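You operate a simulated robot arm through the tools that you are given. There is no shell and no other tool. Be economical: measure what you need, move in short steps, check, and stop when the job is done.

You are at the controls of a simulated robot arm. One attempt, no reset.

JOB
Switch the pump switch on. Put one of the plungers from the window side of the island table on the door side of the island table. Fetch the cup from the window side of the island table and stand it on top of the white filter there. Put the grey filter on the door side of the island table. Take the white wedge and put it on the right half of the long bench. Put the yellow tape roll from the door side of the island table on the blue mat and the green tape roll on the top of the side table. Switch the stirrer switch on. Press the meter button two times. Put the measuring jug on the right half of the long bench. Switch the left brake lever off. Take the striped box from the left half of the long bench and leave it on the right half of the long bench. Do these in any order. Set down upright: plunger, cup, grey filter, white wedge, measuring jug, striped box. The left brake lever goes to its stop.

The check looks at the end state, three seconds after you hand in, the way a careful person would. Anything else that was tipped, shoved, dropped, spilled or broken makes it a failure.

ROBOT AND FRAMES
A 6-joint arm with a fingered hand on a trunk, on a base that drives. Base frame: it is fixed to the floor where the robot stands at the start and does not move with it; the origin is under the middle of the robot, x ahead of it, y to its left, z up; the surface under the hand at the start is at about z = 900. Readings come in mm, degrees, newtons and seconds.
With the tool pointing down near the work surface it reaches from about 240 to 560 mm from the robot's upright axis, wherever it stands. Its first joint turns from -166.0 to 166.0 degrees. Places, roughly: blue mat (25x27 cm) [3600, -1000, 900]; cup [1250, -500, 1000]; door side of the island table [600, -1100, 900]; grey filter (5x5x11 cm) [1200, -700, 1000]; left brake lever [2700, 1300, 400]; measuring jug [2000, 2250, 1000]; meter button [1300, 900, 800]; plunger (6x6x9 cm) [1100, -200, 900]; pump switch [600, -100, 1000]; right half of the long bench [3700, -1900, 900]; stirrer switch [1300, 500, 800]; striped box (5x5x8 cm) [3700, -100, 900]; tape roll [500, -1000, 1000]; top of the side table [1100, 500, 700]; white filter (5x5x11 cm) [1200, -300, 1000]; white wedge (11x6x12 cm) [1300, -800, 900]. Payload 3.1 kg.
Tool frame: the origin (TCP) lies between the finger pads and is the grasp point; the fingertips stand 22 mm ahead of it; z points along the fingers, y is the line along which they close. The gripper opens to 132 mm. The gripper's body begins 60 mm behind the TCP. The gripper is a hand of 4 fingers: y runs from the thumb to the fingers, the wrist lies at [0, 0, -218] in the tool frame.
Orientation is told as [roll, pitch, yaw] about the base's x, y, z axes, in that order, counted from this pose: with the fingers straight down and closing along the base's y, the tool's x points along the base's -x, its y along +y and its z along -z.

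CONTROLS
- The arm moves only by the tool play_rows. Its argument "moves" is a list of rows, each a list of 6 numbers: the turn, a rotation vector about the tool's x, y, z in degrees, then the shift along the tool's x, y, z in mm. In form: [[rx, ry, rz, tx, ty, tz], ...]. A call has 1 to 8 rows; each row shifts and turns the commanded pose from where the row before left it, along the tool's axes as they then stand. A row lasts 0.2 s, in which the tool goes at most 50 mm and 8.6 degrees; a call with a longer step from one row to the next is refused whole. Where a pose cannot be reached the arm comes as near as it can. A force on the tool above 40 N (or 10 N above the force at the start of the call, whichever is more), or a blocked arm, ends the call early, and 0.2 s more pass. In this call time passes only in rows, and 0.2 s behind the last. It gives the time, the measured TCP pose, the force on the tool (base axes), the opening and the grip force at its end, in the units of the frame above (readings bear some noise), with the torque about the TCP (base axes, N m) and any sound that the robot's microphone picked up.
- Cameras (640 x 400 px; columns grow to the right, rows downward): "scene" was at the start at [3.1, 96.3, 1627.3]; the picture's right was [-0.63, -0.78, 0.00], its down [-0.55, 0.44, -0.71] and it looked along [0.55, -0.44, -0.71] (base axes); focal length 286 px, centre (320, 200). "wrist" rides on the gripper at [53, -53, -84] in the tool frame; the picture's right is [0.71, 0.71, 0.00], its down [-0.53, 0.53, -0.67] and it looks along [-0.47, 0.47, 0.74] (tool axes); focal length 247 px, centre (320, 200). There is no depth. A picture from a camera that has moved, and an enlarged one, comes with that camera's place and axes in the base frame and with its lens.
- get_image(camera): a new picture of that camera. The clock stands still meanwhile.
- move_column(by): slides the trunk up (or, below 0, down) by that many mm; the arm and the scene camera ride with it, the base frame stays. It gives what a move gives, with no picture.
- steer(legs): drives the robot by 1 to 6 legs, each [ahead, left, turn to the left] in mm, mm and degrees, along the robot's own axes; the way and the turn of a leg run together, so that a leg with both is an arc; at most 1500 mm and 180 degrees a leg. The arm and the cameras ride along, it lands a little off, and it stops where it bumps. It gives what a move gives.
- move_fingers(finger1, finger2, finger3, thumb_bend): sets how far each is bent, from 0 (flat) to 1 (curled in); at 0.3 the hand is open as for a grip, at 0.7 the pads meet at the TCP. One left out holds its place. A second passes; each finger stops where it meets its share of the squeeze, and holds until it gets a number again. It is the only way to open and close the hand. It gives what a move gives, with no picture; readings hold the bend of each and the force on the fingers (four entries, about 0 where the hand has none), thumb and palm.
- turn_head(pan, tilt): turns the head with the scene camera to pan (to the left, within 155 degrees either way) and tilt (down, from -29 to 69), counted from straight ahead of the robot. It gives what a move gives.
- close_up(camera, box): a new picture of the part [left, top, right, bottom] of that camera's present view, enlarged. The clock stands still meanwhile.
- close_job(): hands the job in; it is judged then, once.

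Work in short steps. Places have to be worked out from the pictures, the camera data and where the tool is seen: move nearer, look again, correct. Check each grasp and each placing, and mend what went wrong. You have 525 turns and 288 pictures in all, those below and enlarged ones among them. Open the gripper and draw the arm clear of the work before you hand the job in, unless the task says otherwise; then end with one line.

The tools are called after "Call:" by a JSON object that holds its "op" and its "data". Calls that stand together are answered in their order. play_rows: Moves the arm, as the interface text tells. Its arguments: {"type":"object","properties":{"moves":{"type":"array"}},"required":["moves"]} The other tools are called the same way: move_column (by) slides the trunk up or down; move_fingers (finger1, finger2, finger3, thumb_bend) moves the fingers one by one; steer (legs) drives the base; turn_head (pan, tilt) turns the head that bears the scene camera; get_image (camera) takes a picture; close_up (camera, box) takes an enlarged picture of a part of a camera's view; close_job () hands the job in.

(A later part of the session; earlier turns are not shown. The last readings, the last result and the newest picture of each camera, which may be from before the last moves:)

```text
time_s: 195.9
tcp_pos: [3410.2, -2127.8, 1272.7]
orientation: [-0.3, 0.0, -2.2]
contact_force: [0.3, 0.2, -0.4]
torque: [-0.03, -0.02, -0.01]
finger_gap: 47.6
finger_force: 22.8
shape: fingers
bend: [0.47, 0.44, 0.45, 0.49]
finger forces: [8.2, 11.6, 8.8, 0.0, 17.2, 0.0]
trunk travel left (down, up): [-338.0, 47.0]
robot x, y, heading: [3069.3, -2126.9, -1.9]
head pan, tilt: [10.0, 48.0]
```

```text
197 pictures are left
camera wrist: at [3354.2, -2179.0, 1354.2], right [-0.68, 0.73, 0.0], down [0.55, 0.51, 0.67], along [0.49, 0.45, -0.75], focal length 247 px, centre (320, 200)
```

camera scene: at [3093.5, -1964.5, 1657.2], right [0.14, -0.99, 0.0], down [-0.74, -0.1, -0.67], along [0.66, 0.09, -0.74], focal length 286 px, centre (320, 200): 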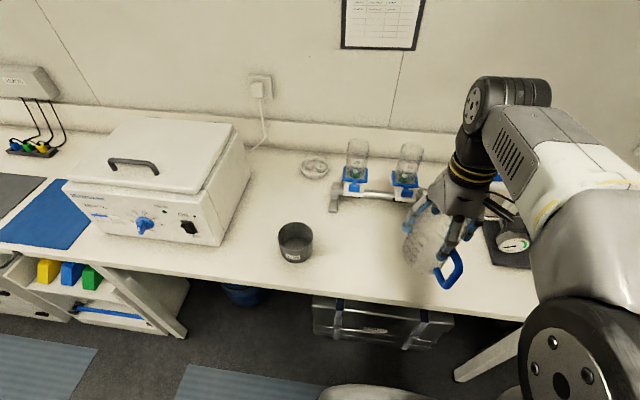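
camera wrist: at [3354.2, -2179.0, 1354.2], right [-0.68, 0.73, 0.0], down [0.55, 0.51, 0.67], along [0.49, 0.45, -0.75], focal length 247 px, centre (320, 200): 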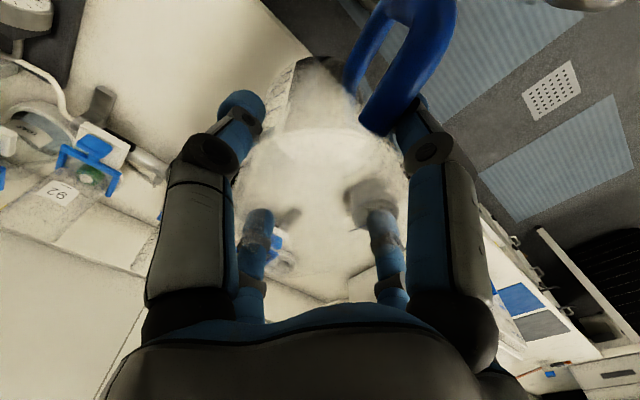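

A dark cup stands at about (3558, -1828), so I'll set the jug at about (3530, -2150). I'll move over and down to just above the surface.

Call:
{"op": "play_rows", "data": {"moves": [[0, 0, 0, -17.2, -2.5, 35], [0, 0, 0, -17.2, -2.5, 35], [0, 0, 0, -17.2, -2.5, 35], [0, 0, 0, -17.2, -2.5, 35], [0, 0, 0, -17.2, -2.5, 35], [0, 0, 0, -17.2, -2.5, 35], [0, 0, 0, -17.2, -2.5, 35]]}}

Call:
{"op": "get_image", "data": {"camera": "scene"}}

```text
time_s: 197.5
tcp_pos: [3530.0, -2150.2, 1025.7]
orientation: [-0.4, 0.1, -2.2]
contact_force: [-0.4, 0.0, -0.3]
torque: [-0.02, 0.0, 0.01]
finger_gap: 47.2
finger_force: 22.6
shape: fingers
bend: [0.48, 0.43, 0.45, 0.49]
finger forces: [8.9, 12.0, 8.7, 0.1, 16.8, 0.1]
trunk travel left (down, up): [-338.0, 47.0]
robot x, y, heading: [3067.4, -2123.9, -2.3]
head pan, tilt: [10.0, 48.0]
```

```text
196 pictures are left
camera scene: at [3094.9, -1964.7, 1657.2], right [0.14, -0.99, 0.0], down [-0.74, -0.1, -0.67], along [0.66, 0.09, -0.74], focal length 286 px, centre (320, 200)
```

scene: 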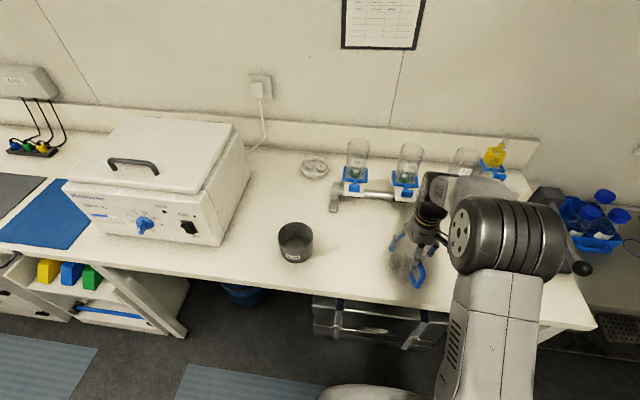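

Now I'll lower slowly to contact.

Call:
{"op": "play_rows", "data": {"moves": [[0, 0, 0, 0, 0, 12], [0, 0, 0, 0, 0, 8], [0, 0, 0, 0, 0, 3], [0, 0, 0, 0, 0, 2], [0, 0, 0, 0, 0, 2]]}}

```text
time_s: 198.7
tcp_pos: [3530.4, -2152.1, 999.7]
orientation: [-0.3, -0.1, -2.2]
contact_force: [0.1, -0.8, 0.1]
torque: [-0.02, 0.02, 0.03]
finger_gap: 46.9
finger_force: 23.1
shape: fingers
bend: [0.48, 0.43, 0.45, 0.5]
finger forces: [8.9, 12.0, 8.8, 0.0, 16.7, 0.0]
trunk travel left (down, up): [-338.0, 47.0]
robot x, y, heading: [3069.9, -2124.8, -2.2]
head pan, tilt: [10.0, 48.0]
```

Call:
{"op": "play_rows", "data": {"moves": [[0, 0, 0, 0, 0, 2], [0, 0, 0, 0, 0, 2], [0, 0, 0, 0, 0, 2], [0, 0, 0, 0, 0, 2]]}}

Call:
{"op": "close_up", "data": {"camera": "scene", "box": [340, 200, 480, 300]}}

```text
time_s: 199.7
tcp_pos: [3527.9, -2152.6, 993.8]
orientation: [-0.3, -0.5, -2.2]
contact_force: [5.3, -1.0, 37.7]
torque: [-0.15, -0.07, -0.16]
finger_gap: 45.3
finger_force: 24.9
shape: fingers
bend: [0.48, 0.42, 0.43, 0.51]
finger forces: [10.4, 12.5, 11.8, 0.0, 15.5, 0.0]
trunk travel left (down, up): [-338.0, 47.0]
robot x, y, heading: [3071.6, -2124.9, -2.0]
head pan, tilt: [10.0, 48.0]
```

```text
4.00 times, centred on (410, 250) of scene
camera zoom: at [3089.7, -1964.3, 1657.4], right [0.14, -0.99, 0.0], down [-0.73, -0.1, -0.67], along [0.66, 0.09, -0.74], focal length 1146 px, centre (-40, 0)
```

zoom: 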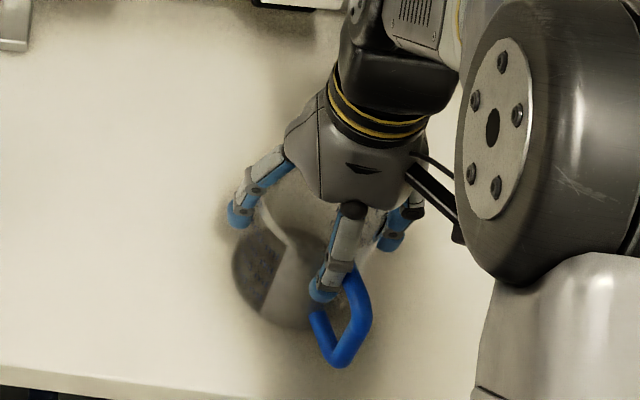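

It's on the bench. I'll ease off 2 mm, then release and lift.

Call:
{"op": "play_rows", "data": {"moves": [[0, 0, 0, 0, 0, -2]]}}

Call:
{"op": "move_fingers", "data": {"finger1": 0.32, "finger2": 0.32, "finger3": 0.32, "thumb_bend": 0.32}}

Call:
{"op": "play_rows", "data": {"moves": [[0, 0, 0, 0, 0, -20], [0, 0, 0, 0, 0, -35], [0, 0, 0, 0, 0, -45], [0, 0, 0, 10, 0, -45], [0, 0, 0, 20, 0, -45], [0, 0, 0, 30, 0, -38], [0, 0, 0, 30, 0, -38], [0, 0, 0, 30, 0, -20]]}}

Call:
{"op": "close_up", "data": {"camera": "scene", "box": [260, 180, 480, 320]}}

```text
time_s: 200.1
tcp_pos: [3528.9, -2151.7, 995.1]
orientation: [-0.2, -0.2, -2.2]
contact_force: [7.2, -1.6, 27.4]
torque: [-0.19, -0.2, -0.11]
finger_gap: 44.9
finger_force: 24.4
shape: fingers
bend: [0.48, 0.42, 0.43, 0.51]
finger forces: [10.1, 12.5, 11.9, 0.0, 15.4, 0.0]
trunk travel left (down, up): [-338.0, 47.0]
robot x, y, heading: [3067.8, -2126.7, -2.2]
head pan, tilt: [10.0, 48.0]
```

```text
time_s: 201.1
tcp_pos: [3529.1, -2150.9, 993.0]
orientation: [-0.4, 0.0, -2.2]
contact_force: [0.3, 0.5, -0.2]
torque: [-0.03, -0.01, 0.01]
finger_gap: 82.4
finger_force: 0.0
shape: fingers
bend: [0.32, 0.32, 0.32, 0.32]
finger forces: [0.0, 0.1, 0.1, 0.0, 0.0, 0.1]
trunk travel left (down, up): [-338.0, 47.0]
robot x, y, heading: [3067.8, -2123.2, -2.1]
head pan, tilt: [10.0, 48.0]
```

```text
time_s: 202.9
tcp_pos: [3408.7, -2145.5, 1280.2]
orientation: [-0.4, 0.0, -2.2]
contact_force: [0.1, -0.1, -0.2]
torque: [0.02, -0.05, 0.02]
finger_gap: 83.0
finger_force: 0.0
shape: fingers
bend: [0.32, 0.32, 0.32, 0.32]
finger forces: [0.0, 0.1, 0.1, 0.0, 0.0, 0.0]
trunk travel left (down, up): [-338.0, 47.0]
robot x, y, heading: [3068.1, -2125.9, -2.2]
head pan, tilt: [10.0, 48.0]
```

```text
2.86 times, centred on (370, 250) of scene
camera zoom: at [3091.6, -1964.3, 1657.2], right [0.14, -0.99, 0.0], down [-0.74, -0.1, -0.67], along [0.66, 0.09, -0.74], focal length 818 px, centre (177, 57)
```

zoom: 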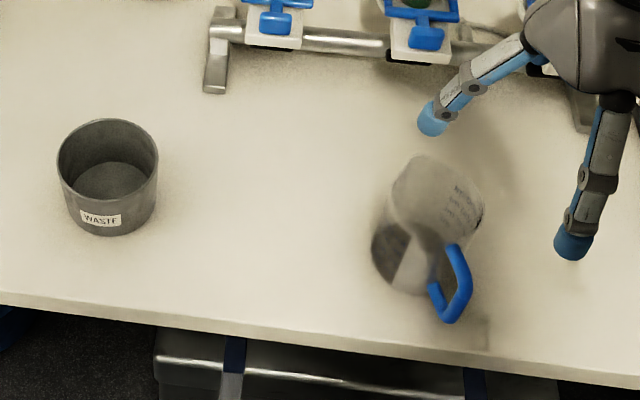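

The jug stands well. Next is the striped box at about (3705, -63). I'll drive left along the bench.

Call:
{"op": "steer", "data": {"legs": [[-20, 0, 2.2], [0, 1030, 0], [0, 1000, 0]]}}

Call:
{"op": "turn_head", "data": {"pan": -5, "tilt": 40}}

Call:
{"op": "get_image", "data": {"camera": "scene"}}

Call:
{"op": "get_image", "data": {"camera": "wrist"}}

```text
time_s: 213.3
tcp_pos: [3386.0, -128.0, 1280.4]
orientation: [-0.2, -0.1, 0.1]
contact_force: [0.4, 0.3, 0.4]
torque: [-0.03, 0.01, 0.02]
finger_gap: 82.8
finger_force: 0.0
shape: fingers
bend: [0.32, 0.32, 0.32, 0.32]
finger forces: [0.0, 0.0, 0.0, 0.0, 0.0, 0.0]
trunk travel left (down, up): [-338.0, 47.0]
robot x, y, heading: [3043.9, -122.2, 0.1]
head pan, tilt: [10.0, 48.0]
```

```text
time_s: 214.1
tcp_pos: [3386.9, -127.8, 1279.7]
orientation: [-0.3, 0.0, 0.2]
contact_force: [0.1, 0.8, 0.6]
torque: [-0.03, 0.0, 0.01]
finger_gap: 83.1
finger_force: 0.1
shape: fingers
bend: [0.32, 0.32, 0.32, 0.32]
finger forces: [0.0, 0.0, 0.0, 0.0, 0.1, 0.0]
trunk travel left (down, up): [-338.0, 47.0]
robot x, y, heading: [3045.0, -122.3, 0.3]
head pan, tilt: [-5.0, 40.0]
```

```text
193 pictures are left
camera scene: at [3068.6, 19.8, 1668.6], right [-0.08, -1.0, 0.0], down [-0.64, 0.05, -0.77], along [0.76, -0.06, -0.64], focal length 286 px, centre (320, 200)
```

scene: 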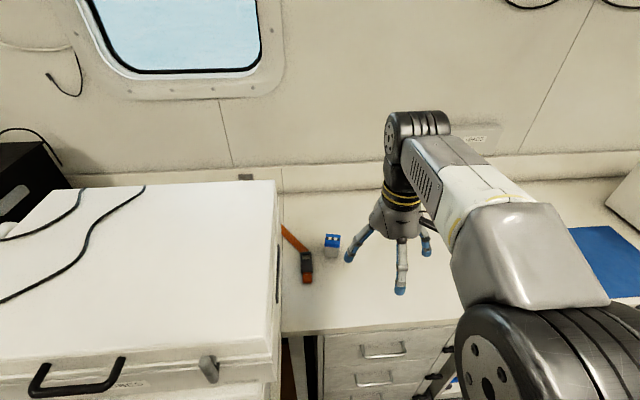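

```text
192 pictures are left
camera wrist: at [3333.0, -180.7, 1362.3], right [-0.71, 0.71, 0.0], down [0.52, 0.53, 0.67], along [0.47, 0.47, -0.75], focal length 247 px, centre (320, 200)
```

wrist: 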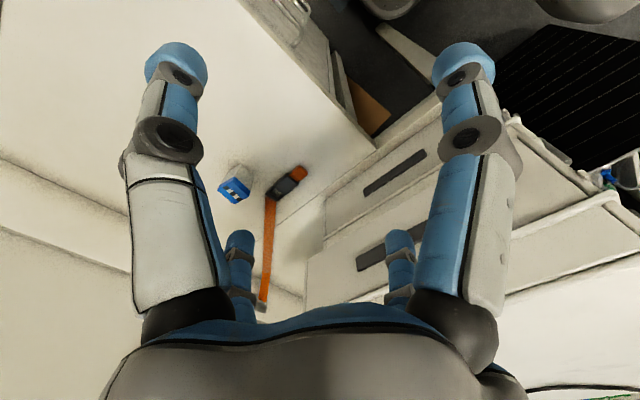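

I'll zoom on the box in both cameras.

Call:
{"op": "close_up", "data": {"camera": "scene", "box": [260, 200, 400, 300]}}

Call:
{"op": "close_up", "data": {"camera": "wrist", "box": [180, 120, 340, 240]}}

```text
4.00 times, centred on (330, 250) of scene
camera zoom: at [3068.6, 19.8, 1668.6], right [-0.08, -1.0, 0.0], down [-0.64, 0.05, -0.77], along [0.76, -0.06, -0.64], focal length 1146 px, centre (280, 0)
```

zoom: 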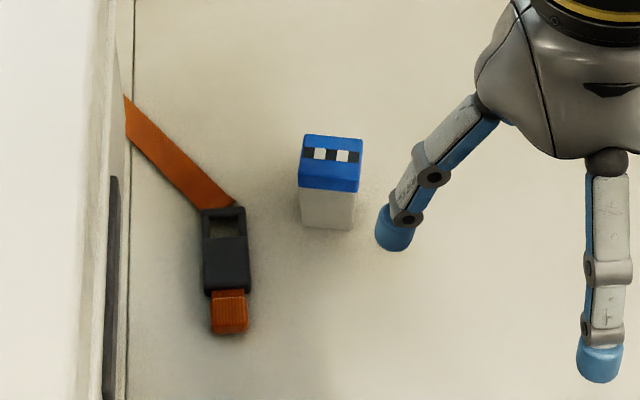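

```text
3.33 times, centred on (260, 180) of wrist
camera zoom: at [3333.0, -180.7, 1362.3], right [-0.71, 0.71, 0.0], down [0.52, 0.53, 0.67], along [0.47, 0.47, -0.75], focal length 823 px, centre (520, 267)
```

zoom: 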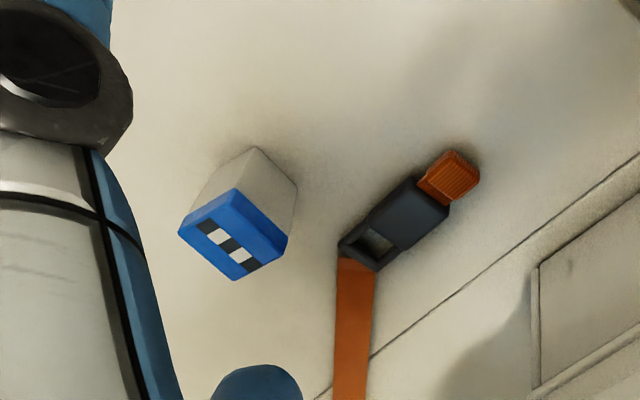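

The box is at about (3688, -77) with its top at ≈975. The hand is a four-way cross (digits at ±x and ±y), so it can hug the box on all four faces. I'll drive 95 mm closer and pre-close a bit.

Call:
{"op": "steer", "data": {"legs": [[95, 30, 0]]}}

Call:
{"op": "move_fingers", "data": {"finger1": 0.42, "finger2": 0.42, "finger3": 0.42, "thumb_bend": 0.42}}

```text
time_s: 215.0
tcp_pos: [3418.2, -124.5, 1279.0]
orientation: [-0.3, 0.2, -0.1]
contact_force: [0.7, 0.1, -1.2]
torque: [0.0, 0.04, 0.01]
finger_gap: 83.1
finger_force: 0.0
shape: fingers
bend: [0.32, 0.32, 0.32, 0.32]
finger forces: [0.1, 0.1, 0.0, 0.0, 0.1, 0.0]
trunk travel left (down, up): [-338.0, 47.0]
robot x, y, heading: [3075.5, -115.1, 0.1]
head pan, tilt: [-5.0, 40.0]
stopped in leg 1: the robot was blocked; the commanded pose is now the measured one
```

```text
time_s: 216.0
tcp_pos: [3415.1, -124.9, 1279.3]
orientation: [-0.3, -0.1, -0.1]
contact_force: [0.1, 0.0, -0.7]
torque: [0.01, 0.01, 0.02]
finger_gap: 60.0
finger_force: 0.1
shape: fingers
bend: [0.42, 0.42, 0.42, 0.42]
finger forces: [0.1, 0.0, 0.0, 0.0, 0.1, 0.0]
trunk travel left (down, up): [-338.0, 47.0]
robot x, y, heading: [3070.4, -120.4, -0.1]
head pan, tilt: [-5.0, 40.0]
```

The base bumped something on its left, likely the sink bench's protruding end. I'll shift right, then forward.

Call:
{"op": "steer", "data": {"legs": [[-30, -80, 0], [115, 0, 0]]}}

Call:
{"op": "get_image", "data": {"camera": "scene"}}

```text
time_s: 217.9
tcp_pos: [3482.5, -206.6, 1279.8]
orientation: [-0.3, 0.1, -0.1]
contact_force: [-0.4, -0.3, -0.4]
torque: [0.0, -0.01, 0.0]
finger_gap: 60.4
finger_force: 0.0
shape: fingers
bend: [0.42, 0.42, 0.42, 0.42]
finger forces: [0.0, 0.1, 0.1, 0.0, 0.0, 0.0]
trunk travel left (down, up): [-338.0, 47.0]
robot x, y, heading: [3138.2, -198.4, -0.0]
head pan, tilt: [-5.0, 40.0]
stopped in leg 2: the robot was blocked; the commanded pose is now the measured one
```

```text
189 pictures are left
camera scene: at [3165.1, -57.7, 1668.6], right [-0.09, -1.0, 0.0], down [-0.64, 0.06, -0.77], along [0.76, -0.07, -0.64], focal length 286 px, centre (320, 200)
```

scene: 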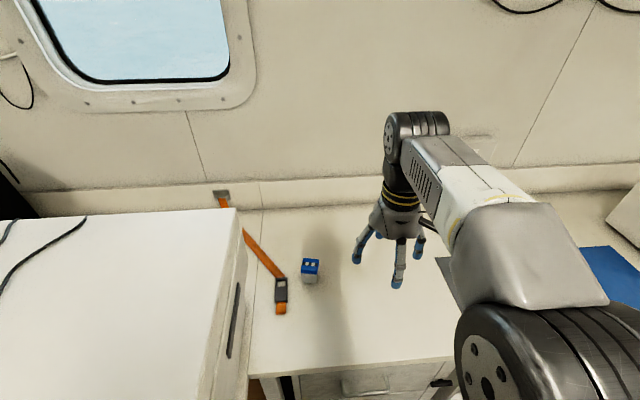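

I'll move over the box at z≈1090 and see how close the reach limit is.

Call:
{"op": "play_rows", "data": {"moves": [[0, 0, 0, -25.7, 16.1, 24], [0, 0, 0, -25.7, 16.1, 24], [0, 0, 0, -25.7, 16.1, 24], [0, 0, 0, -25.7, 16.1, 24], [0, 0, 0, -25.7, 16.1, 24], [0, 0, 0, -25.7, 16.1, 24], [0, 0, 0, -25.7, 16.1, 24], [0, 0, 0, -25.7, 16.1, 24]]}}

Call:
{"op": "get_image", "data": {"camera": "wrist"}}

Call:
{"op": "close_up", "data": {"camera": "scene", "box": [240, 210, 400, 310]}}

```text
time_s: 219.8
tcp_pos: [3688.7, -79.3, 1083.3]
orientation: [-0.4, 0.4, -0.2]
contact_force: [0.1, -0.3, -0.2]
torque: [-0.03, 0.01, 0.02]
finger_gap: 60.2
finger_force: 0.0
shape: fingers
bend: [0.42, 0.42, 0.42, 0.42]
finger forces: [0.1, 0.0, 0.0, 0.0, 0.1, 0.1]
trunk travel left (down, up): [-338.0, 47.0]
robot x, y, heading: [3137.0, -197.8, -0.0]
head pan, tilt: [-5.0, 40.0]
```

```text
188 pictures are left
camera wrist: at [3635.1, -130.8, 1166.2], right [-0.71, 0.71, 0.0], down [0.53, 0.53, 0.66], along [0.47, 0.47, -0.75], focal length 247 px, centre (320, 200)
```

wrist: 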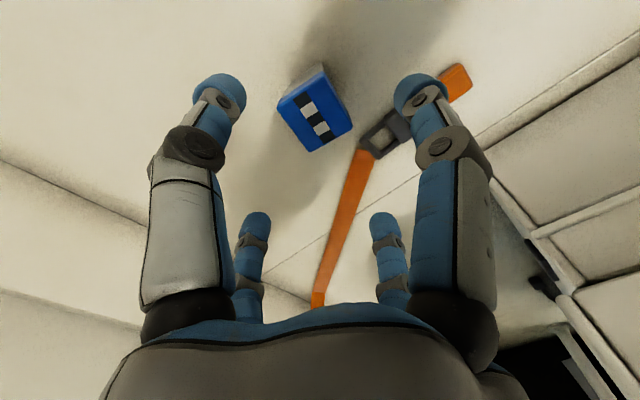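

```text
4.00 times, centred on (320, 260) of scene
camera zoom: at [3166.4, -57.2, 1668.4], right [-0.09, -1.0, 0.0], down [-0.64, 0.05, -0.76], along [0.76, -0.07, -0.64], focal length 1146 px, centre (320, -40)
```

zoom: 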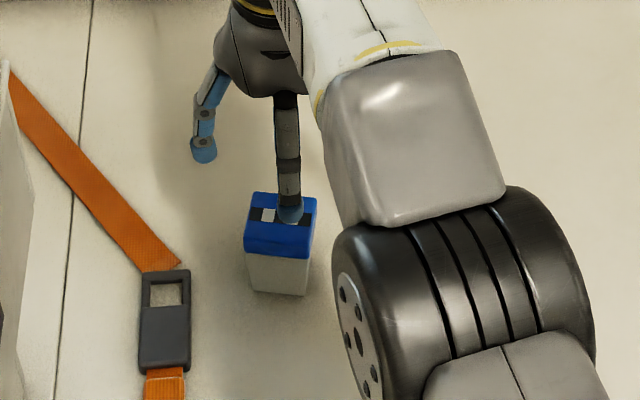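

It's aligned within 4 mm. I'll descend toward TCP z≈985 and check.

Call:
{"op": "play_rows", "data": {"moves": [[0, 0, 0, -3, 3, 25], [0, 0, 0, 0, 0, 25], [0, 0, 0, 0, 0, 25], [0, 0, 0, 0, 0, 25]]}}

Call:
{"op": "get_image", "data": {"camera": "wrist"}}

```text
time_s: 220.8
tcp_pos: [3689.3, -75.7, 986.4]
orientation: [-0.3, 0.1, 0.1]
contact_force: [0.4, 0.4, -0.2]
torque: [-0.01, -0.02, -0.02]
finger_gap: 60.3
finger_force: 0.1
shape: fingers
bend: [0.42, 0.42, 0.42, 0.42]
finger forces: [0.0, 0.1, 0.0, 0.0, 0.0, 0.1]
trunk travel left (down, up): [-338.0, 47.0]
robot x, y, heading: [3139.6, -199.5, 0.2]
head pan, tilt: [-5.0, 40.0]
```

```text
186 pictures are left
camera wrist: at [3635.5, -128.4, 1068.6], right [-0.71, 0.71, 0.0], down [0.53, 0.53, 0.67], along [0.47, 0.47, -0.75], focal length 247 px, centre (320, 200)
```

wrist: 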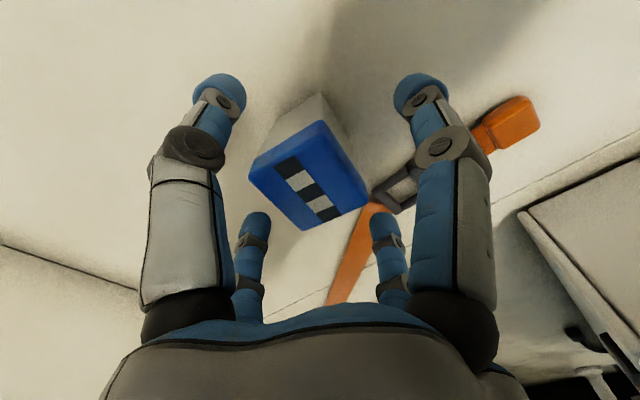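

Slight shift, then descend to TCP z≈947.

Call:
{"op": "play_rows", "data": {"moves": [[0, 0, 0, -3, -5, 10], [0, 0, 0, 0, 0, 15], [0, 0, 0, 0, 0, 14]]}}

Call:
{"op": "get_image", "data": {"camera": "wrist"}}

```text
time_s: 221.6
tcp_pos: [3692.5, -81.6, 946.8]
orientation: [-0.3, 0.0, 0.0]
contact_force: [0.3, 0.4, -0.4]
torque: [0.0, -0.01, 0.04]
finger_gap: 60.3
finger_force: 0.0
shape: fingers
bend: [0.42, 0.42, 0.42, 0.42]
finger forces: [0.1, 0.0, 0.1, 0.0, 0.0, 0.0]
trunk travel left (down, up): [-338.0, 47.0]
robot x, y, heading: [3143.0, -200.3, -0.2]
head pan, tilt: [-5.0, 40.0]
```

```text
185 pictures are left
camera wrist: at [3638.5, -134.3, 1029.8], right [-0.71, 0.71, 0.0], down [0.53, 0.53, 0.67], along [0.47, 0.47, -0.75], focal length 247 px, centre (320, 200)
```

wrist: 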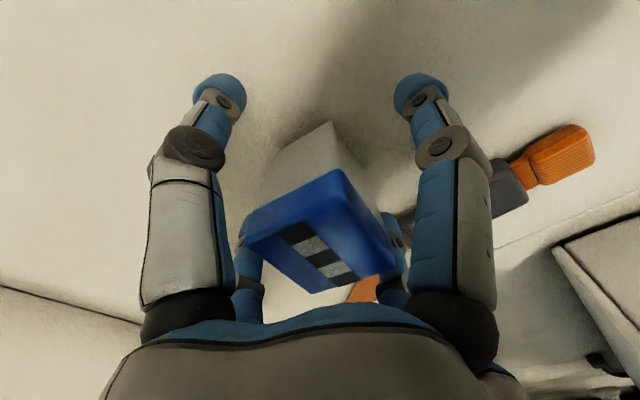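

Box centred, closing.

Call:
{"op": "move_fingers", "data": {"finger1": 0.7, "finger2": 0.7, "finger3": 0.7, "thumb_bend": 0.7}}

Call:
{"op": "get_image", "data": {"camera": "wrist"}}

```text
time_s: 222.6
tcp_pos: [3692.1, -82.4, 947.7]
orientation: [-0.4, 0.0, 0.1]
contact_force: [0.2, 0.5, -0.4]
torque: [0.0, -0.01, 0.0]
finger_gap: 19.7
finger_force: 18.3
shape: fingers
bend: [0.6, 0.57, 0.57, 0.6]
finger forces: [7.4, 9.1, 8.2, 0.0, 12.8, 0.0]
trunk travel left (down, up): [-338.0, 47.0]
robot x, y, heading: [3134.2, -198.3, 0.2]
head pan, tilt: [-5.0, 40.0]
```

```text
184 pictures are left
camera wrist: at [3638.4, -134.2, 1030.1], right [-0.71, 0.71, 0.0], down [0.53, 0.53, 0.67], along [0.47, 0.47, -0.75], focal length 247 px, centre (320, 200)
```

wrist: 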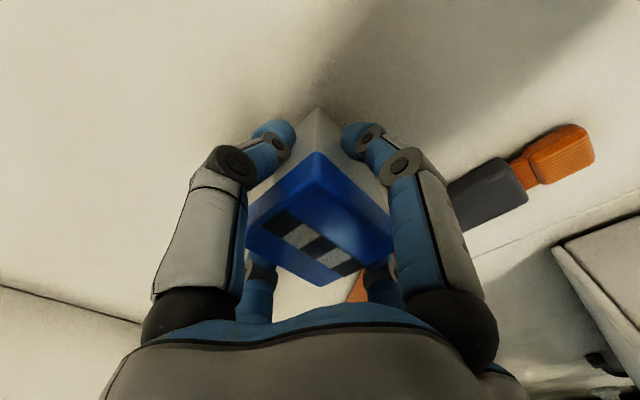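

Held. I'll lift and retract.

Call:
{"op": "play_rows", "data": {"moves": [[0, 0, 0, 0, 0, -15], [0, 0, 0, 0, 0, -30], [0, 0, 0, 0, 0, -40], [0, 0, 0, 10, 0, -40], [0, 0, 0, 30, -15, -30], [0, 0, 0, 38, -20, -20], [0, 0, 0, 38, -25, -15], [0, 0, 0, 38, -25, -15]]}}

Call:
{"op": "get_image", "data": {"camera": "wrist"}}

```text
time_s: 224.3
tcp_pos: [3536.3, -166.3, 1152.0]
orientation: [-0.2, -0.1, 0.1]
contact_force: [-0.1, -0.4, -0.4]
torque: [0.01, -0.04, 0.04]
finger_gap: 19.4
finger_force: 18.8
shape: fingers
bend: [0.6, 0.57, 0.57, 0.6]
finger forces: [7.1, 9.3, 8.2, 0.0, 12.6, 0.0]
trunk travel left (down, up): [-338.0, 47.0]
robot x, y, heading: [3140.0, -198.4, 0.0]
head pan, tilt: [-5.0, 40.0]
```

```text
183 pictures are left
camera wrist: at [3483.0, -219.6, 1234.2], right [-0.71, 0.71, 0.0], down [0.52, 0.53, 0.67], along [0.47, 0.47, -0.74], focal length 247 px, centre (320, 200)
```

wrist: 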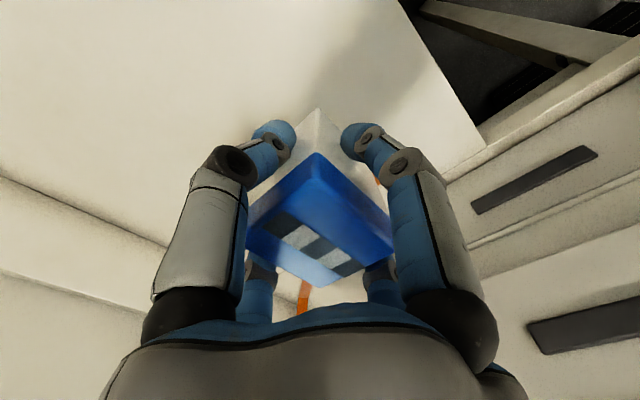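

I'll raise and retract further, then drive right to y≈-1690.

Call:
{"op": "play_rows", "data": {"moves": [[0, 0, 0, 20, 0, -40], [0, 0, 0, 20, -5, -40], [0, 0, 0, 20, -10, -40], [0, 0, 0, 20, -10, -20]]}}

Call:
{"op": "steer", "data": {"legs": [[-70, 0, 0], [0, -1485, 0]]}}

Call:
{"op": "turn_head", "data": {"pan": 10, "tilt": 48}}

Call:
{"op": "get_image", "data": {"camera": "scene"}}

```text
time_s: 225.3
tcp_pos: [3456.1, -188.3, 1294.7]
orientation: [-0.3, 0.1, -0.2]
contact_force: [0.5, 0.5, -0.9]
torque: [-0.01, 0.02, 0.0]
finger_gap: 19.2
finger_force: 18.4
shape: fingers
bend: [0.6, 0.57, 0.57, 0.6]
finger forces: [7.2, 9.4, 8.2, 0.1, 12.3, 0.0]
trunk travel left (down, up): [-338.0, 47.0]
robot x, y, heading: [3139.3, -198.8, 0.1]
head pan, tilt: [-5.0, 40.0]
```

```text
time_s: 233.3
tcp_pos: [3383.9, -1672.5, 1293.1]
orientation: [-0.3, 0.0, -0.5]
contact_force: [-0.2, -0.6, -2.1]
torque: [-0.01, -0.02, 0.02]
finger_gap: 19.7
finger_force: 18.7
shape: fingers
bend: [0.6, 0.57, 0.57, 0.6]
finger forces: [7.1, 9.4, 8.2, 0.0, 12.4, 0.1]
trunk travel left (down, up): [-338.0, 47.0]
robot x, y, heading: [3064.1, -1679.3, -0.4]
head pan, tilt: [-5.0, 40.0]
```

```text
time_s: 234.1
tcp_pos: [3383.5, -1672.1, 1293.8]
orientation: [-0.3, 0.0, -0.5]
contact_force: [-0.5, -0.4, -0.7]
torque: [0.04, 0.0, 0.02]
finger_gap: 19.5
finger_force: 18.1
shape: fingers
bend: [0.6, 0.57, 0.57, 0.6]
finger forces: [7.2, 9.4, 8.1, 0.1, 12.4, 0.1]
trunk travel left (down, up): [-338.0, 47.0]
robot x, y, heading: [3062.5, -1678.5, -0.2]
head pan, tilt: [10.0, 48.0]
```

```text
182 pictures are left
camera scene: at [3083.5, -1519.0, 1657.2], right [0.17, -0.99, 0.0], down [-0.73, -0.12, -0.67], along [0.66, 0.11, -0.74], focal length 286 px, centre (320, 200)
```

scene: 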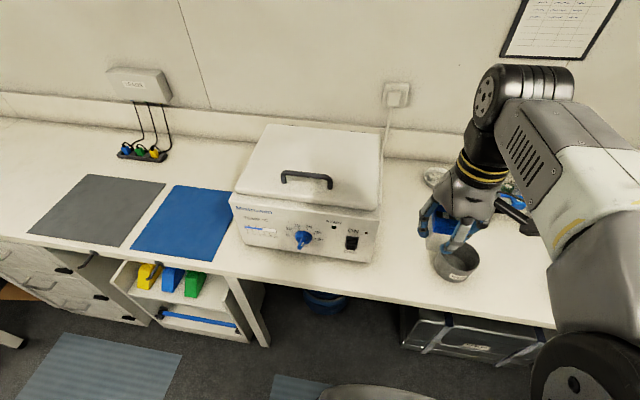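

The spot (3490, -1690) between the bath and the waste cup is free. I'll go there and down to near contact.

Call:
{"op": "play_rows", "data": {"moves": [[0, 0, 0, -13.3, -2.2, 40], [0, 0, 0, -13.3, -2.2, 40], [0, 0, 0, -13.3, -2.2, 40], [0, 0, 0, -13.3, -2.2, 40], [0, 0, 0, -13.3, -2.2, 40], [0, 0, 0, -13.3, -2.2, 40], [0, 0, 0, -13.3, -2.2, 40], [0, 0, 0, -13.3, -2.2, 40]]}}

Call:
{"op": "close_up", "data": {"camera": "scene", "box": [340, 180, 520, 310]}}

```text
time_s: 235.9
tcp_pos: [3490.8, -1691.8, 972.6]
orientation: [-0.2, -0.1, -0.5]
contact_force: [0.9, 0.1, -2.2]
torque: [0.02, -0.01, 0.02]
finger_gap: 19.0
finger_force: 18.4
shape: fingers
bend: [0.6, 0.57, 0.57, 0.6]
finger forces: [7.1, 9.5, 8.1, 0.0, 12.3, 0.1]
trunk travel left (down, up): [-338.0, 47.0]
robot x, y, heading: [3066.6, -1680.4, -0.3]
head pan, tilt: [10.0, 48.0]
```

```text
3.08 times, centred on (430, 245) of scene
camera zoom: at [3085.0, -1519.1, 1657.1], right [0.17, -0.99, 0.0], down [-0.73, -0.12, -0.67], along [0.66, 0.11, -0.74], focal length 881 px, centre (-18, 62)
```

zoom: 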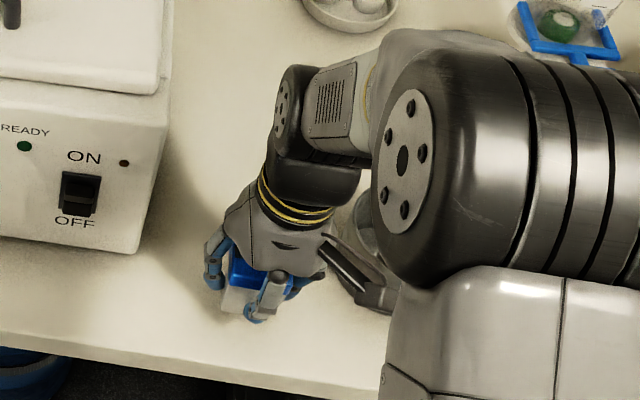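

Clear. I'll lower slowly to contact.

Call:
{"op": "play_rows", "data": {"moves": [[0, 0, 0, 0, 0, 12], [0, 0, 0, 0, 0, 8], [0, 0, 0, 0, 0, 2], [0, 0, 0, 0, 0, 2], [0, 0, 0, 0, 0, 2], [0, 0, 0, 0, 0, 2]]}}

```text
time_s: 237.3
tcp_pos: [3490.2, -1693.2, 946.4]
orientation: [-0.3, -0.1, -0.5]
contact_force: [-1.4, 0.6, 8.9]
torque: [0.03, 0.03, 0.04]
finger_gap: 19.1
finger_force: 19.3
shape: fingers
bend: [0.6, 0.57, 0.58, 0.6]
finger forces: [7.6, 10.0, 8.1, 0.0, 12.8, 0.0]
trunk travel left (down, up): [-338.0, 47.0]
robot x, y, heading: [3063.5, -1678.8, -0.2]
head pan, tilt: [10.0, 48.0]
```

Contact at 946. I'll release (to 0.42, to stay clear of the neighbours) and rise.

Call:
{"op": "move_fingers", "data": {"finger1": 0.42, "finger2": 0.42, "finger3": 0.42, "thumb_bend": 0.42}}

Call:
{"op": "play_rows", "data": {"moves": [[0, 0, 0, 0, 0, -20], [0, 0, 0, 0, 0, -30], [0, 0, 0, 0, 0, -45], [0, 0, 0, 10, 0, -45], [0, 0, 0, 20, 0, -45], [0, 0, 0, 20, 0, -45], [0, 0, 0, 20, 0, -45], [0, 0, 0, 20, 0, -45]]}}

Call:
{"op": "close_up", "data": {"camera": "scene", "box": [320, 180, 520, 310]}}

```text
time_s: 238.3
tcp_pos: [3489.8, -1693.6, 944.8]
orientation: [-0.3, 0.0, -0.5]
contact_force: [1.1, -0.2, -0.1]
torque: [0.06, -0.01, 0.0]
finger_gap: 59.4
finger_force: 0.1
shape: fingers
bend: [0.42, 0.42, 0.42, 0.42]
finger forces: [0.1, 0.1, 0.1, 0.1, 0.1, 0.0]
trunk travel left (down, up): [-338.0, 47.0]
robot x, y, heading: [3065.3, -1682.5, -0.3]
head pan, tilt: [10.0, 48.0]
```

```text
time_s: 240.1
tcp_pos: [3397.6, -1690.5, 1265.1]
orientation: [-0.4, 0.0, -0.5]
contact_force: [-1.4, 0.0, 0.3]
torque: [0.0, 0.02, -0.04]
finger_gap: 59.5
finger_force: 0.1
shape: fingers
bend: [0.42, 0.42, 0.42, 0.42]
finger forces: [0.0, 0.0, 0.0, 0.0, 0.0, 0.0]
trunk travel left (down, up): [-338.0, 47.0]
robot x, y, heading: [3061.3, -1680.1, -0.4]
head pan, tilt: [10.0, 48.0]
```

```text
3.08 times, centred on (420, 245) of scene
camera zoom: at [3082.0, -1519.0, 1657.2], right [0.17, -0.99, 0.0], down [-0.73, -0.12, -0.67], along [0.66, 0.11, -0.74], focal length 881 px, centre (12, 62)
```

zoom: 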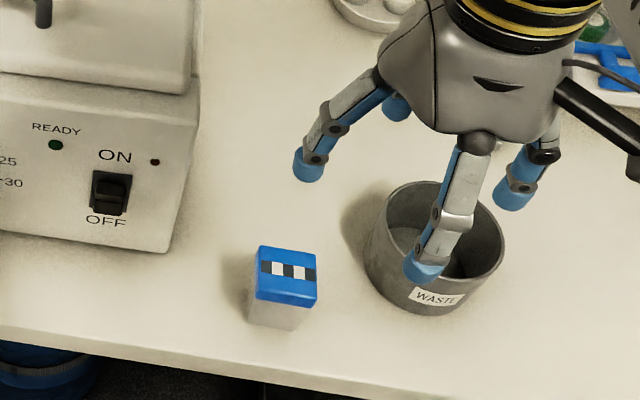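

The striped box is placed upright. Now to the island's window side: back up, shift to y≈-800 and turn round.

Call:
{"op": "steer", "data": {"legs": [[-1100, 0, 0.4], [0, 880, 0], [0, 0, 180]]}}

Call:
{"op": "turn_head", "data": {"pan": 0, "tilt": 35}}

Call:
{"op": "get_image", "data": {"camera": "scene"}}

```text
time_s: 257.4
tcp_pos: [1614.4, -811.0, 1264.0]
orientation: [-0.3, 0.0, -177.5]
contact_force: [-0.2, -0.2, 0.2]
torque: [-0.01, 0.0, 0.01]
finger_gap: 59.8
finger_force: 0.0
shape: fingers
bend: [0.42, 0.42, 0.42, 0.42]
finger forces: [0.0, 0.0, 0.0, 0.1, 0.1, 0.0]
trunk travel left (down, up): [-338.0, 47.0]
robot x, y, heading: [1948.3, -807.5, -177.6]
head pan, tilt: [10.0, 48.0]
```

```text
time_s: 258.2
tcp_pos: [1613.9, -812.5, 1264.4]
orientation: [-0.3, 0.1, -177.5]
contact_force: [0.6, 0.2, -0.9]
torque: [0.01, 0.03, 0.01]
finger_gap: 60.0
finger_force: 0.0
shape: fingers
bend: [0.42, 0.42, 0.42, 0.42]
finger forces: [0.1, 0.0, 0.1, 0.0, 0.0, 0.0]
trunk travel left (down, up): [-338.0, 47.0]
robot x, y, heading: [1947.5, -803.9, -177.4]
head pan, tilt: [0.0, 35.0]
```

```text
179 pictures are left
camera scene: at [1927.9, -954.4, 1676.1], right [-0.05, 1.0, 0.0], down [0.57, 0.03, -0.82], along [-0.82, -0.04, -0.57], focal length 286 px, centre (320, 200)
```

scene: 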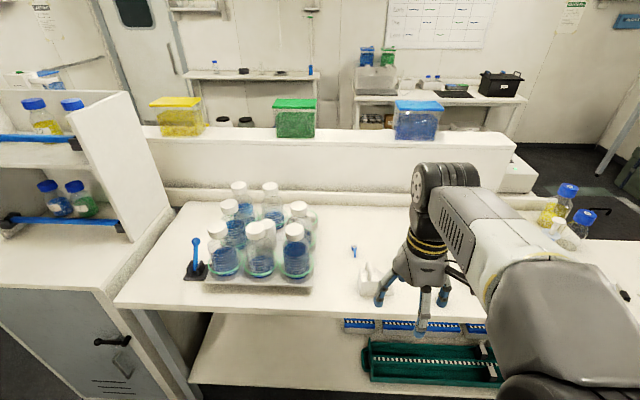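

The white wedge seems to be near (375, 278). I'll drive forward a little and look from a better angle.

Call:
{"op": "steer", "data": {"legs": [[150, 0, -2.5]]}}

Call:
{"op": "turn_head", "data": {"pan": -20, "tilt": 45}}

Call:
{"op": "get_image", "data": {"camera": "scene"}}

Call:
{"op": "get_image", "data": {"camera": "wrist"}}

```text
time_s: 259.5
tcp_pos: [1465.3, -802.0, 1265.1]
orientation: [-0.2, 0.0, -179.8]
contact_force: [-0.6, 0.4, 0.2]
torque: [0.02, 0.01, -0.01]
finger_gap: 59.9
finger_force: 0.1
shape: fingers
bend: [0.42, 0.42, 0.42, 0.42]
finger forces: [0.0, 0.0, 0.0, 0.0, 0.0, 0.1]
trunk travel left (down, up): [-338.0, 47.0]
robot x, y, heading: [1797.4, -809.9, -179.9]
head pan, tilt: [0.0, 35.0]
```

```text
time_s: 260.4
tcp_pos: [1467.6, -801.3, 1265.3]
orientation: [-0.3, -0.1, -179.9]
contact_force: [0.5, -0.9, 0.3]
torque: [0.0, 0.01, -0.01]
finger_gap: 59.7
finger_force: 0.1
shape: fingers
bend: [0.42, 0.42, 0.42, 0.42]
finger forces: [0.0, 0.1, 0.0, 0.1, 0.0, 0.0]
trunk travel left (down, up): [-338.0, 47.0]
robot x, y, heading: [1798.4, -808.1, -179.9]
head pan, tilt: [-20.0, 45.0]
```

```text
178 pictures are left
camera scene: at [1784.7, -929.3, 1661.4], right [0.34, 0.94, 0.0], down [0.67, -0.24, -0.71], along [-0.67, 0.24, -0.71], focal length 286 px, centre (320, 200)
```

scene: 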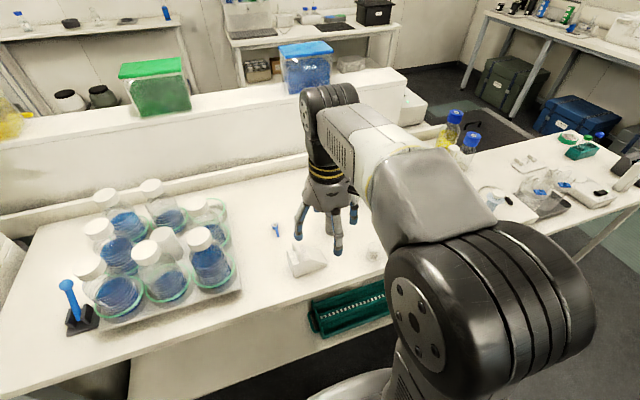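

```text
177 pictures are left
camera wrist: at [1519.0, -748.6, 1347.1], right [0.71, -0.71, 0.0], down [-0.52, -0.53, 0.67], along [-0.47, -0.47, -0.75], focal length 247 px, centre (320, 200)
```

wrist: 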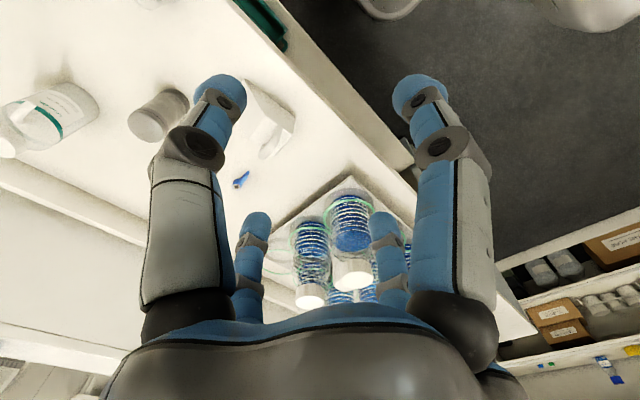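

I'll zoom to measure the wedge.

Call:
{"op": "close_up", "data": {"camera": "scene", "box": [260, 210, 420, 310]}}

Call:
{"op": "close_up", "data": {"camera": "wrist", "box": [110, 50, 350, 210]}}

```text
4.00 times, centred on (340, 260) of scene
camera zoom: at [1784.7, -929.3, 1661.4], right [0.34, 0.94, 0.0], down [0.67, -0.24, -0.71], along [-0.67, 0.24, -0.71], focal length 1146 px, centre (240, -40)
```

zoom: 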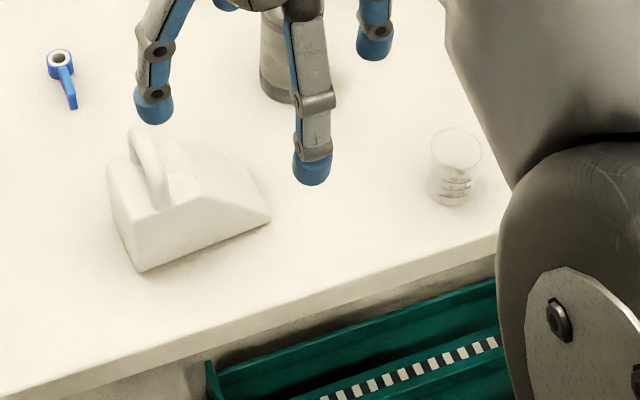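

```text
2.50 times, centred on (230, 130) of wrist
camera zoom: at [1519.0, -748.6, 1347.1], right [0.71, -0.71, 0.0], down [-0.52, -0.53, 0.67], along [-0.47, -0.47, -0.75], focal length 617 px, centre (545, 375)
```

zoom: 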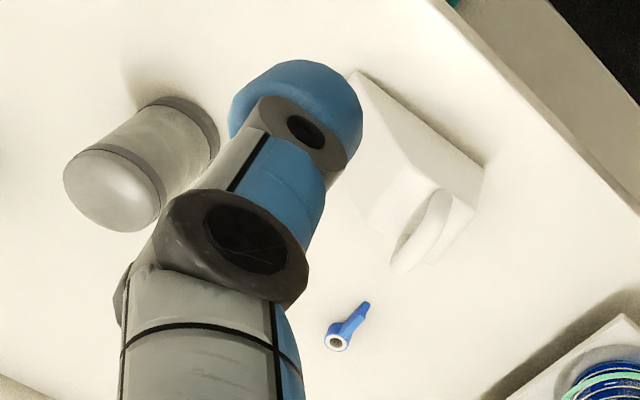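

The wedge base spans x ≈1285–1350 and y ≈-851 to -745, with a handle loop at the tall -y end. I'll get a closer wrist view before choosing the grasp.

Call:
{"op": "play_rows", "data": {"moves": [[0, 0, 0, -19, -20, 34], [0, 0, 0, -19, -20, 34], [0, 0, 0, -19, -20, 34], [0, 0, 0, -19, -20, 34]]}}

Call:
{"op": "get_image", "data": {"camera": "wrist"}}

Call:
{"op": "turn_head", "data": {"pan": 15, "tilt": 45}}

Call:
{"op": "get_image", "data": {"camera": "scene"}}

```text
time_s: 261.4
tcp_pos: [1387.2, -720.2, 1127.1]
orientation: [-0.2, 0.1, -179.9]
contact_force: [0.2, 1.4, 0.5]
torque: [-0.01, -0.02, 0.01]
finger_gap: 59.6
finger_force: 0.0
shape: fingers
bend: [0.42, 0.42, 0.42, 0.42]
finger forces: [0.0, 0.0, 0.0, 0.0, 0.1, 0.0]
trunk travel left (down, up): [-338.0, 47.0]
robot x, y, heading: [1798.3, -807.7, -179.8]
head pan, tilt: [-20.0, 45.0]
```

```text
174 pictures are left
camera wrist: at [1439.3, -666.6, 1210.5], right [0.71, -0.71, 0.0], down [-0.53, -0.53, 0.67], along [-0.47, -0.47, -0.75], focal length 247 px, centre (320, 200)
```

wrist: 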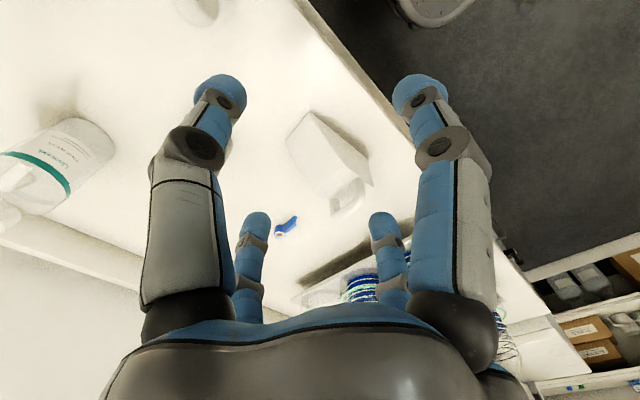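

```text
time_s: 262.4
tcp_pos: [1388.7, -720.4, 1129.2]
orientation: [-0.3, 0.1, -179.9]
contact_force: [0.5, 0.2, 0.2]
torque: [-0.04, 0.02, 0.0]
finger_gap: 59.7
finger_force: 0.1
shape: fingers
bend: [0.42, 0.42, 0.42, 0.42]
finger forces: [0.0, 0.0, 0.0, 0.0, 0.0, 0.0]
trunk travel left (down, up): [-338.0, 47.0]
robot x, y, heading: [1801.4, -807.5, -179.9]
head pan, tilt: [15.0, 45.0]
```

```text
173 pictures are left
camera scene: at [1782.1, -977.9, 1661.4], right [-0.26, 0.96, 0.0], down [0.68, 0.19, -0.71], along [-0.68, -0.19, -0.71], focal length 286 px, centre (320, 200)
```

scene: 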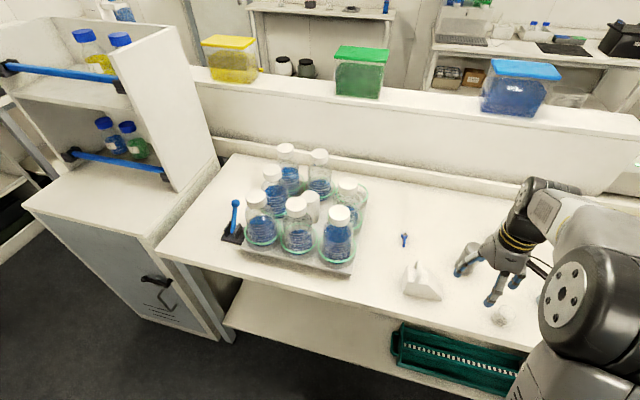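

Call:
{"op": "close_up", "data": {"camera": "wrist", "box": [240, 80, 420, 240]}}

Call:
{"op": "close_up", "data": {"camera": "scene", "box": [370, 220, 490, 320]}}

```text
2.50 times, centred on (330, 160) of wrist
camera zoom: at [1440.8, -667.7, 1211.7], right [0.71, -0.71, 0.0], down [-0.52, -0.53, 0.67], along [-0.47, -0.47, -0.75], focal length 617 px, centre (295, 300)
```

zoom: 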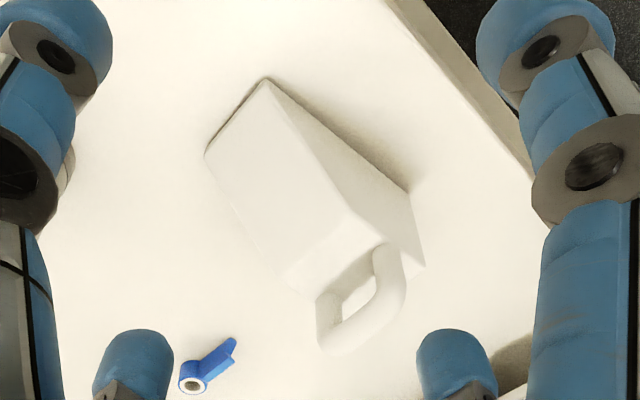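

```text
4.00 times, centred on (430, 270) of scene
camera zoom: at [1782.1, -977.9, 1661.4], right [-0.26, 0.96, 0.0], down [0.68, 0.19, -0.71], along [-0.68, -0.19, -0.71], focal length 1146 px, centre (-120, -80)
```

zoom: 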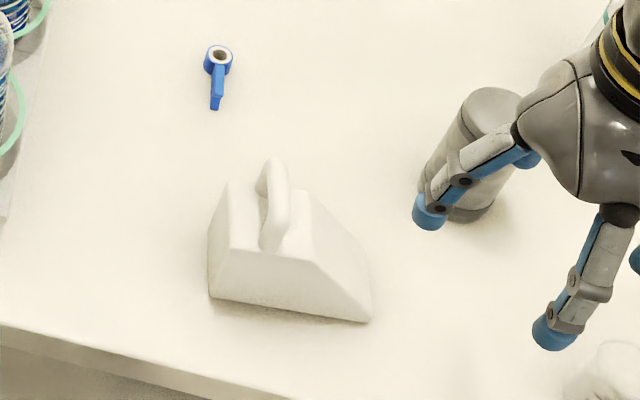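

The wedge has a loop handle spanning x, at about (1312, -833) with its top at ≈1011 and the ledge at ≈967. I'll hug the handle from above with all four fingers, after a 5° yaw.

Call:
{"op": "play_rows", "data": {"moves": [[0, 0, -5, 0, 0, 0], [0, 0, 0, -21.7, 26.4, 15], [0, 0, 0, -21.7, 26.4, 15], [0, 0, 0, -21.7, 26.4, 15], [0, 0, 0, -21.7, 26.4, 15]]}}

Call:
{"op": "get_image", "data": {"camera": "wrist"}}

Call:
{"op": "close_up", "data": {"camera": "scene", "box": [370, 200, 490, 300]}}

```text
time_s: 263.6
tcp_pos: [1312.9, -836.4, 1065.5]
orientation: [-0.3, 0.0, -174.9]
contact_force: [-0.2, 0.0, 0.3]
torque: [0.02, 0.02, 0.01]
finger_gap: 59.6
finger_force: 0.0
shape: fingers
bend: [0.42, 0.42, 0.42, 0.42]
finger forces: [0.0, 0.0, 0.0, 0.0, 0.0, 0.0]
trunk travel left (down, up): [-338.0, 47.0]
robot x, y, heading: [1800.2, -809.0, -179.9]
head pan, tilt: [15.0, 45.0]
```

```text
170 pictures are left
camera wrist: at [1359.4, -779.2, 1148.1], right [0.77, -0.64, 0.0], down [-0.48, -0.57, 0.67], along [-0.43, -0.51, -0.75], focal length 247 px, centre (320, 200)
```

wrist: 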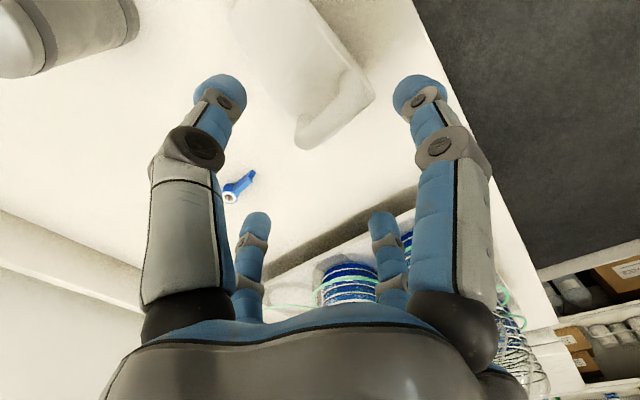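

```text
4.00 times, centred on (430, 250) of scene
camera zoom: at [1781.2, -979.0, 1661.2], right [-0.26, 0.96, 0.0], down [0.68, 0.19, -0.71], along [-0.68, -0.19, -0.71], focal length 1146 px, centre (-120, 0)
```

zoom: 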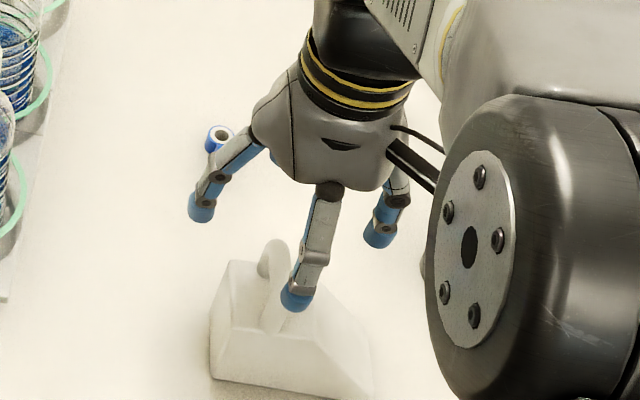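

The handle appears centred nearer (1322, -832). I'll correct, descend 35 mm, and look again.

Call:
{"op": "play_rows", "data": {"moves": [[0, 0, 0, 9, -3.2, 15], [0, 0, 0, 0, 0, 20]]}}

Call:
{"op": "get_image", "data": {"camera": "wrist"}}

```text
time_s: 264.2
tcp_pos: [1319.4, -830.2, 1030.9]
orientation: [-0.3, 0.0, -174.7]
contact_force: [0.5, -0.3, 0.1]
torque: [-0.01, 0.01, 0.0]
finger_gap: 59.7
finger_force: 0.0
shape: fingers
bend: [0.42, 0.42, 0.42, 0.42]
finger forces: [0.0, 0.0, 0.1, 0.0, 0.0, 0.1]
trunk travel left (down, up): [-338.0, 47.0]
robot x, y, heading: [1800.7, -811.4, -179.8]
head pan, tilt: [15.0, 45.0]
```

```text
168 pictures are left
camera wrist: at [1368.1, -772.9, 1114.4], right [0.77, -0.64, 0.0], down [-0.48, -0.57, 0.67], along [-0.43, -0.51, -0.75], focal length 247 px, centre (320, 200)
```

wrist: 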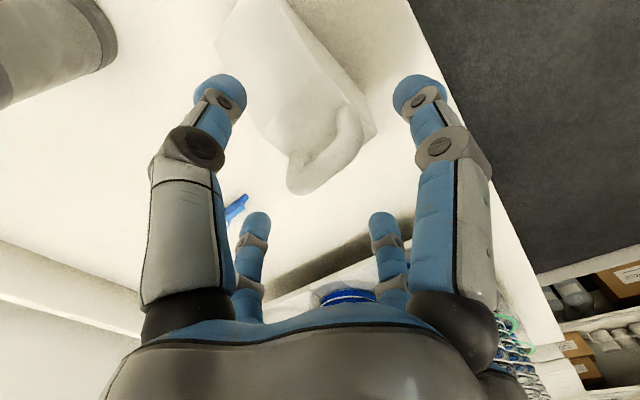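

Aligned. I'll descend to TCP z≈999.

Call:
{"op": "play_rows", "data": {"moves": [[0, 0, 0, 4, -1, 12], [0, 0, 0, 0, 0, 12], [0, 0, 0, 0, 0, 8]]}}

Call:
{"op": "get_image", "data": {"camera": "wrist"}}

Call:
{"op": "close_up", "data": {"camera": "scene", "box": [370, 200, 490, 300]}}

```text
time_s: 265.0
tcp_pos: [1325.2, -827.6, 999.1]
orientation: [-0.4, 0.1, -174.9]
contact_force: [1.0, 0.3, -0.8]
torque: [0.03, -0.03, 0.0]
finger_gap: 59.4
finger_force: 0.0
shape: fingers
bend: [0.42, 0.42, 0.42, 0.42]
finger forces: [0.0, 0.0, 0.0, 0.0, 0.1, 0.0]
trunk travel left (down, up): [-338.0, 47.0]
robot x, y, heading: [1800.1, -808.8, -179.6]
head pan, tilt: [15.0, 45.0]
```

```text
167 pictures are left
camera wrist: at [1372.6, -770.7, 1082.5], right [0.77, -0.64, 0.0], down [-0.48, -0.57, 0.67], along [-0.43, -0.51, -0.75], focal length 247 px, centre (320, 200)
```

wrist: 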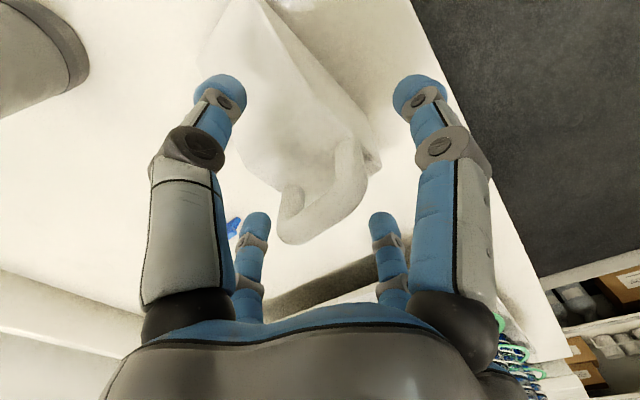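

```text
4.00 times, centred on (430, 250) of scene
camera zoom: at [1782.1, -978.1, 1661.4], right [-0.26, 0.96, 0.0], down [0.68, 0.19, -0.71], along [-0.68, -0.19, -0.71], focal length 1146 px, centre (-120, 0)
```

zoom: 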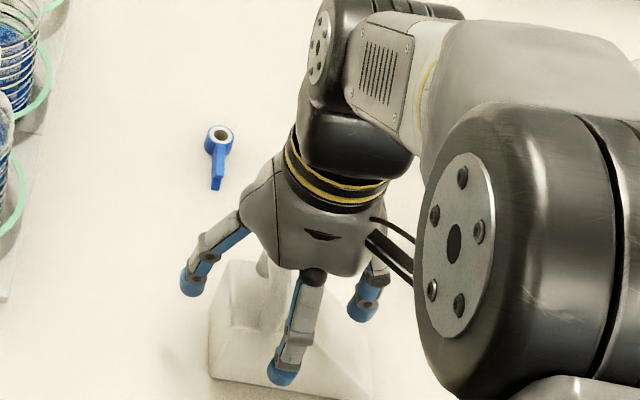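

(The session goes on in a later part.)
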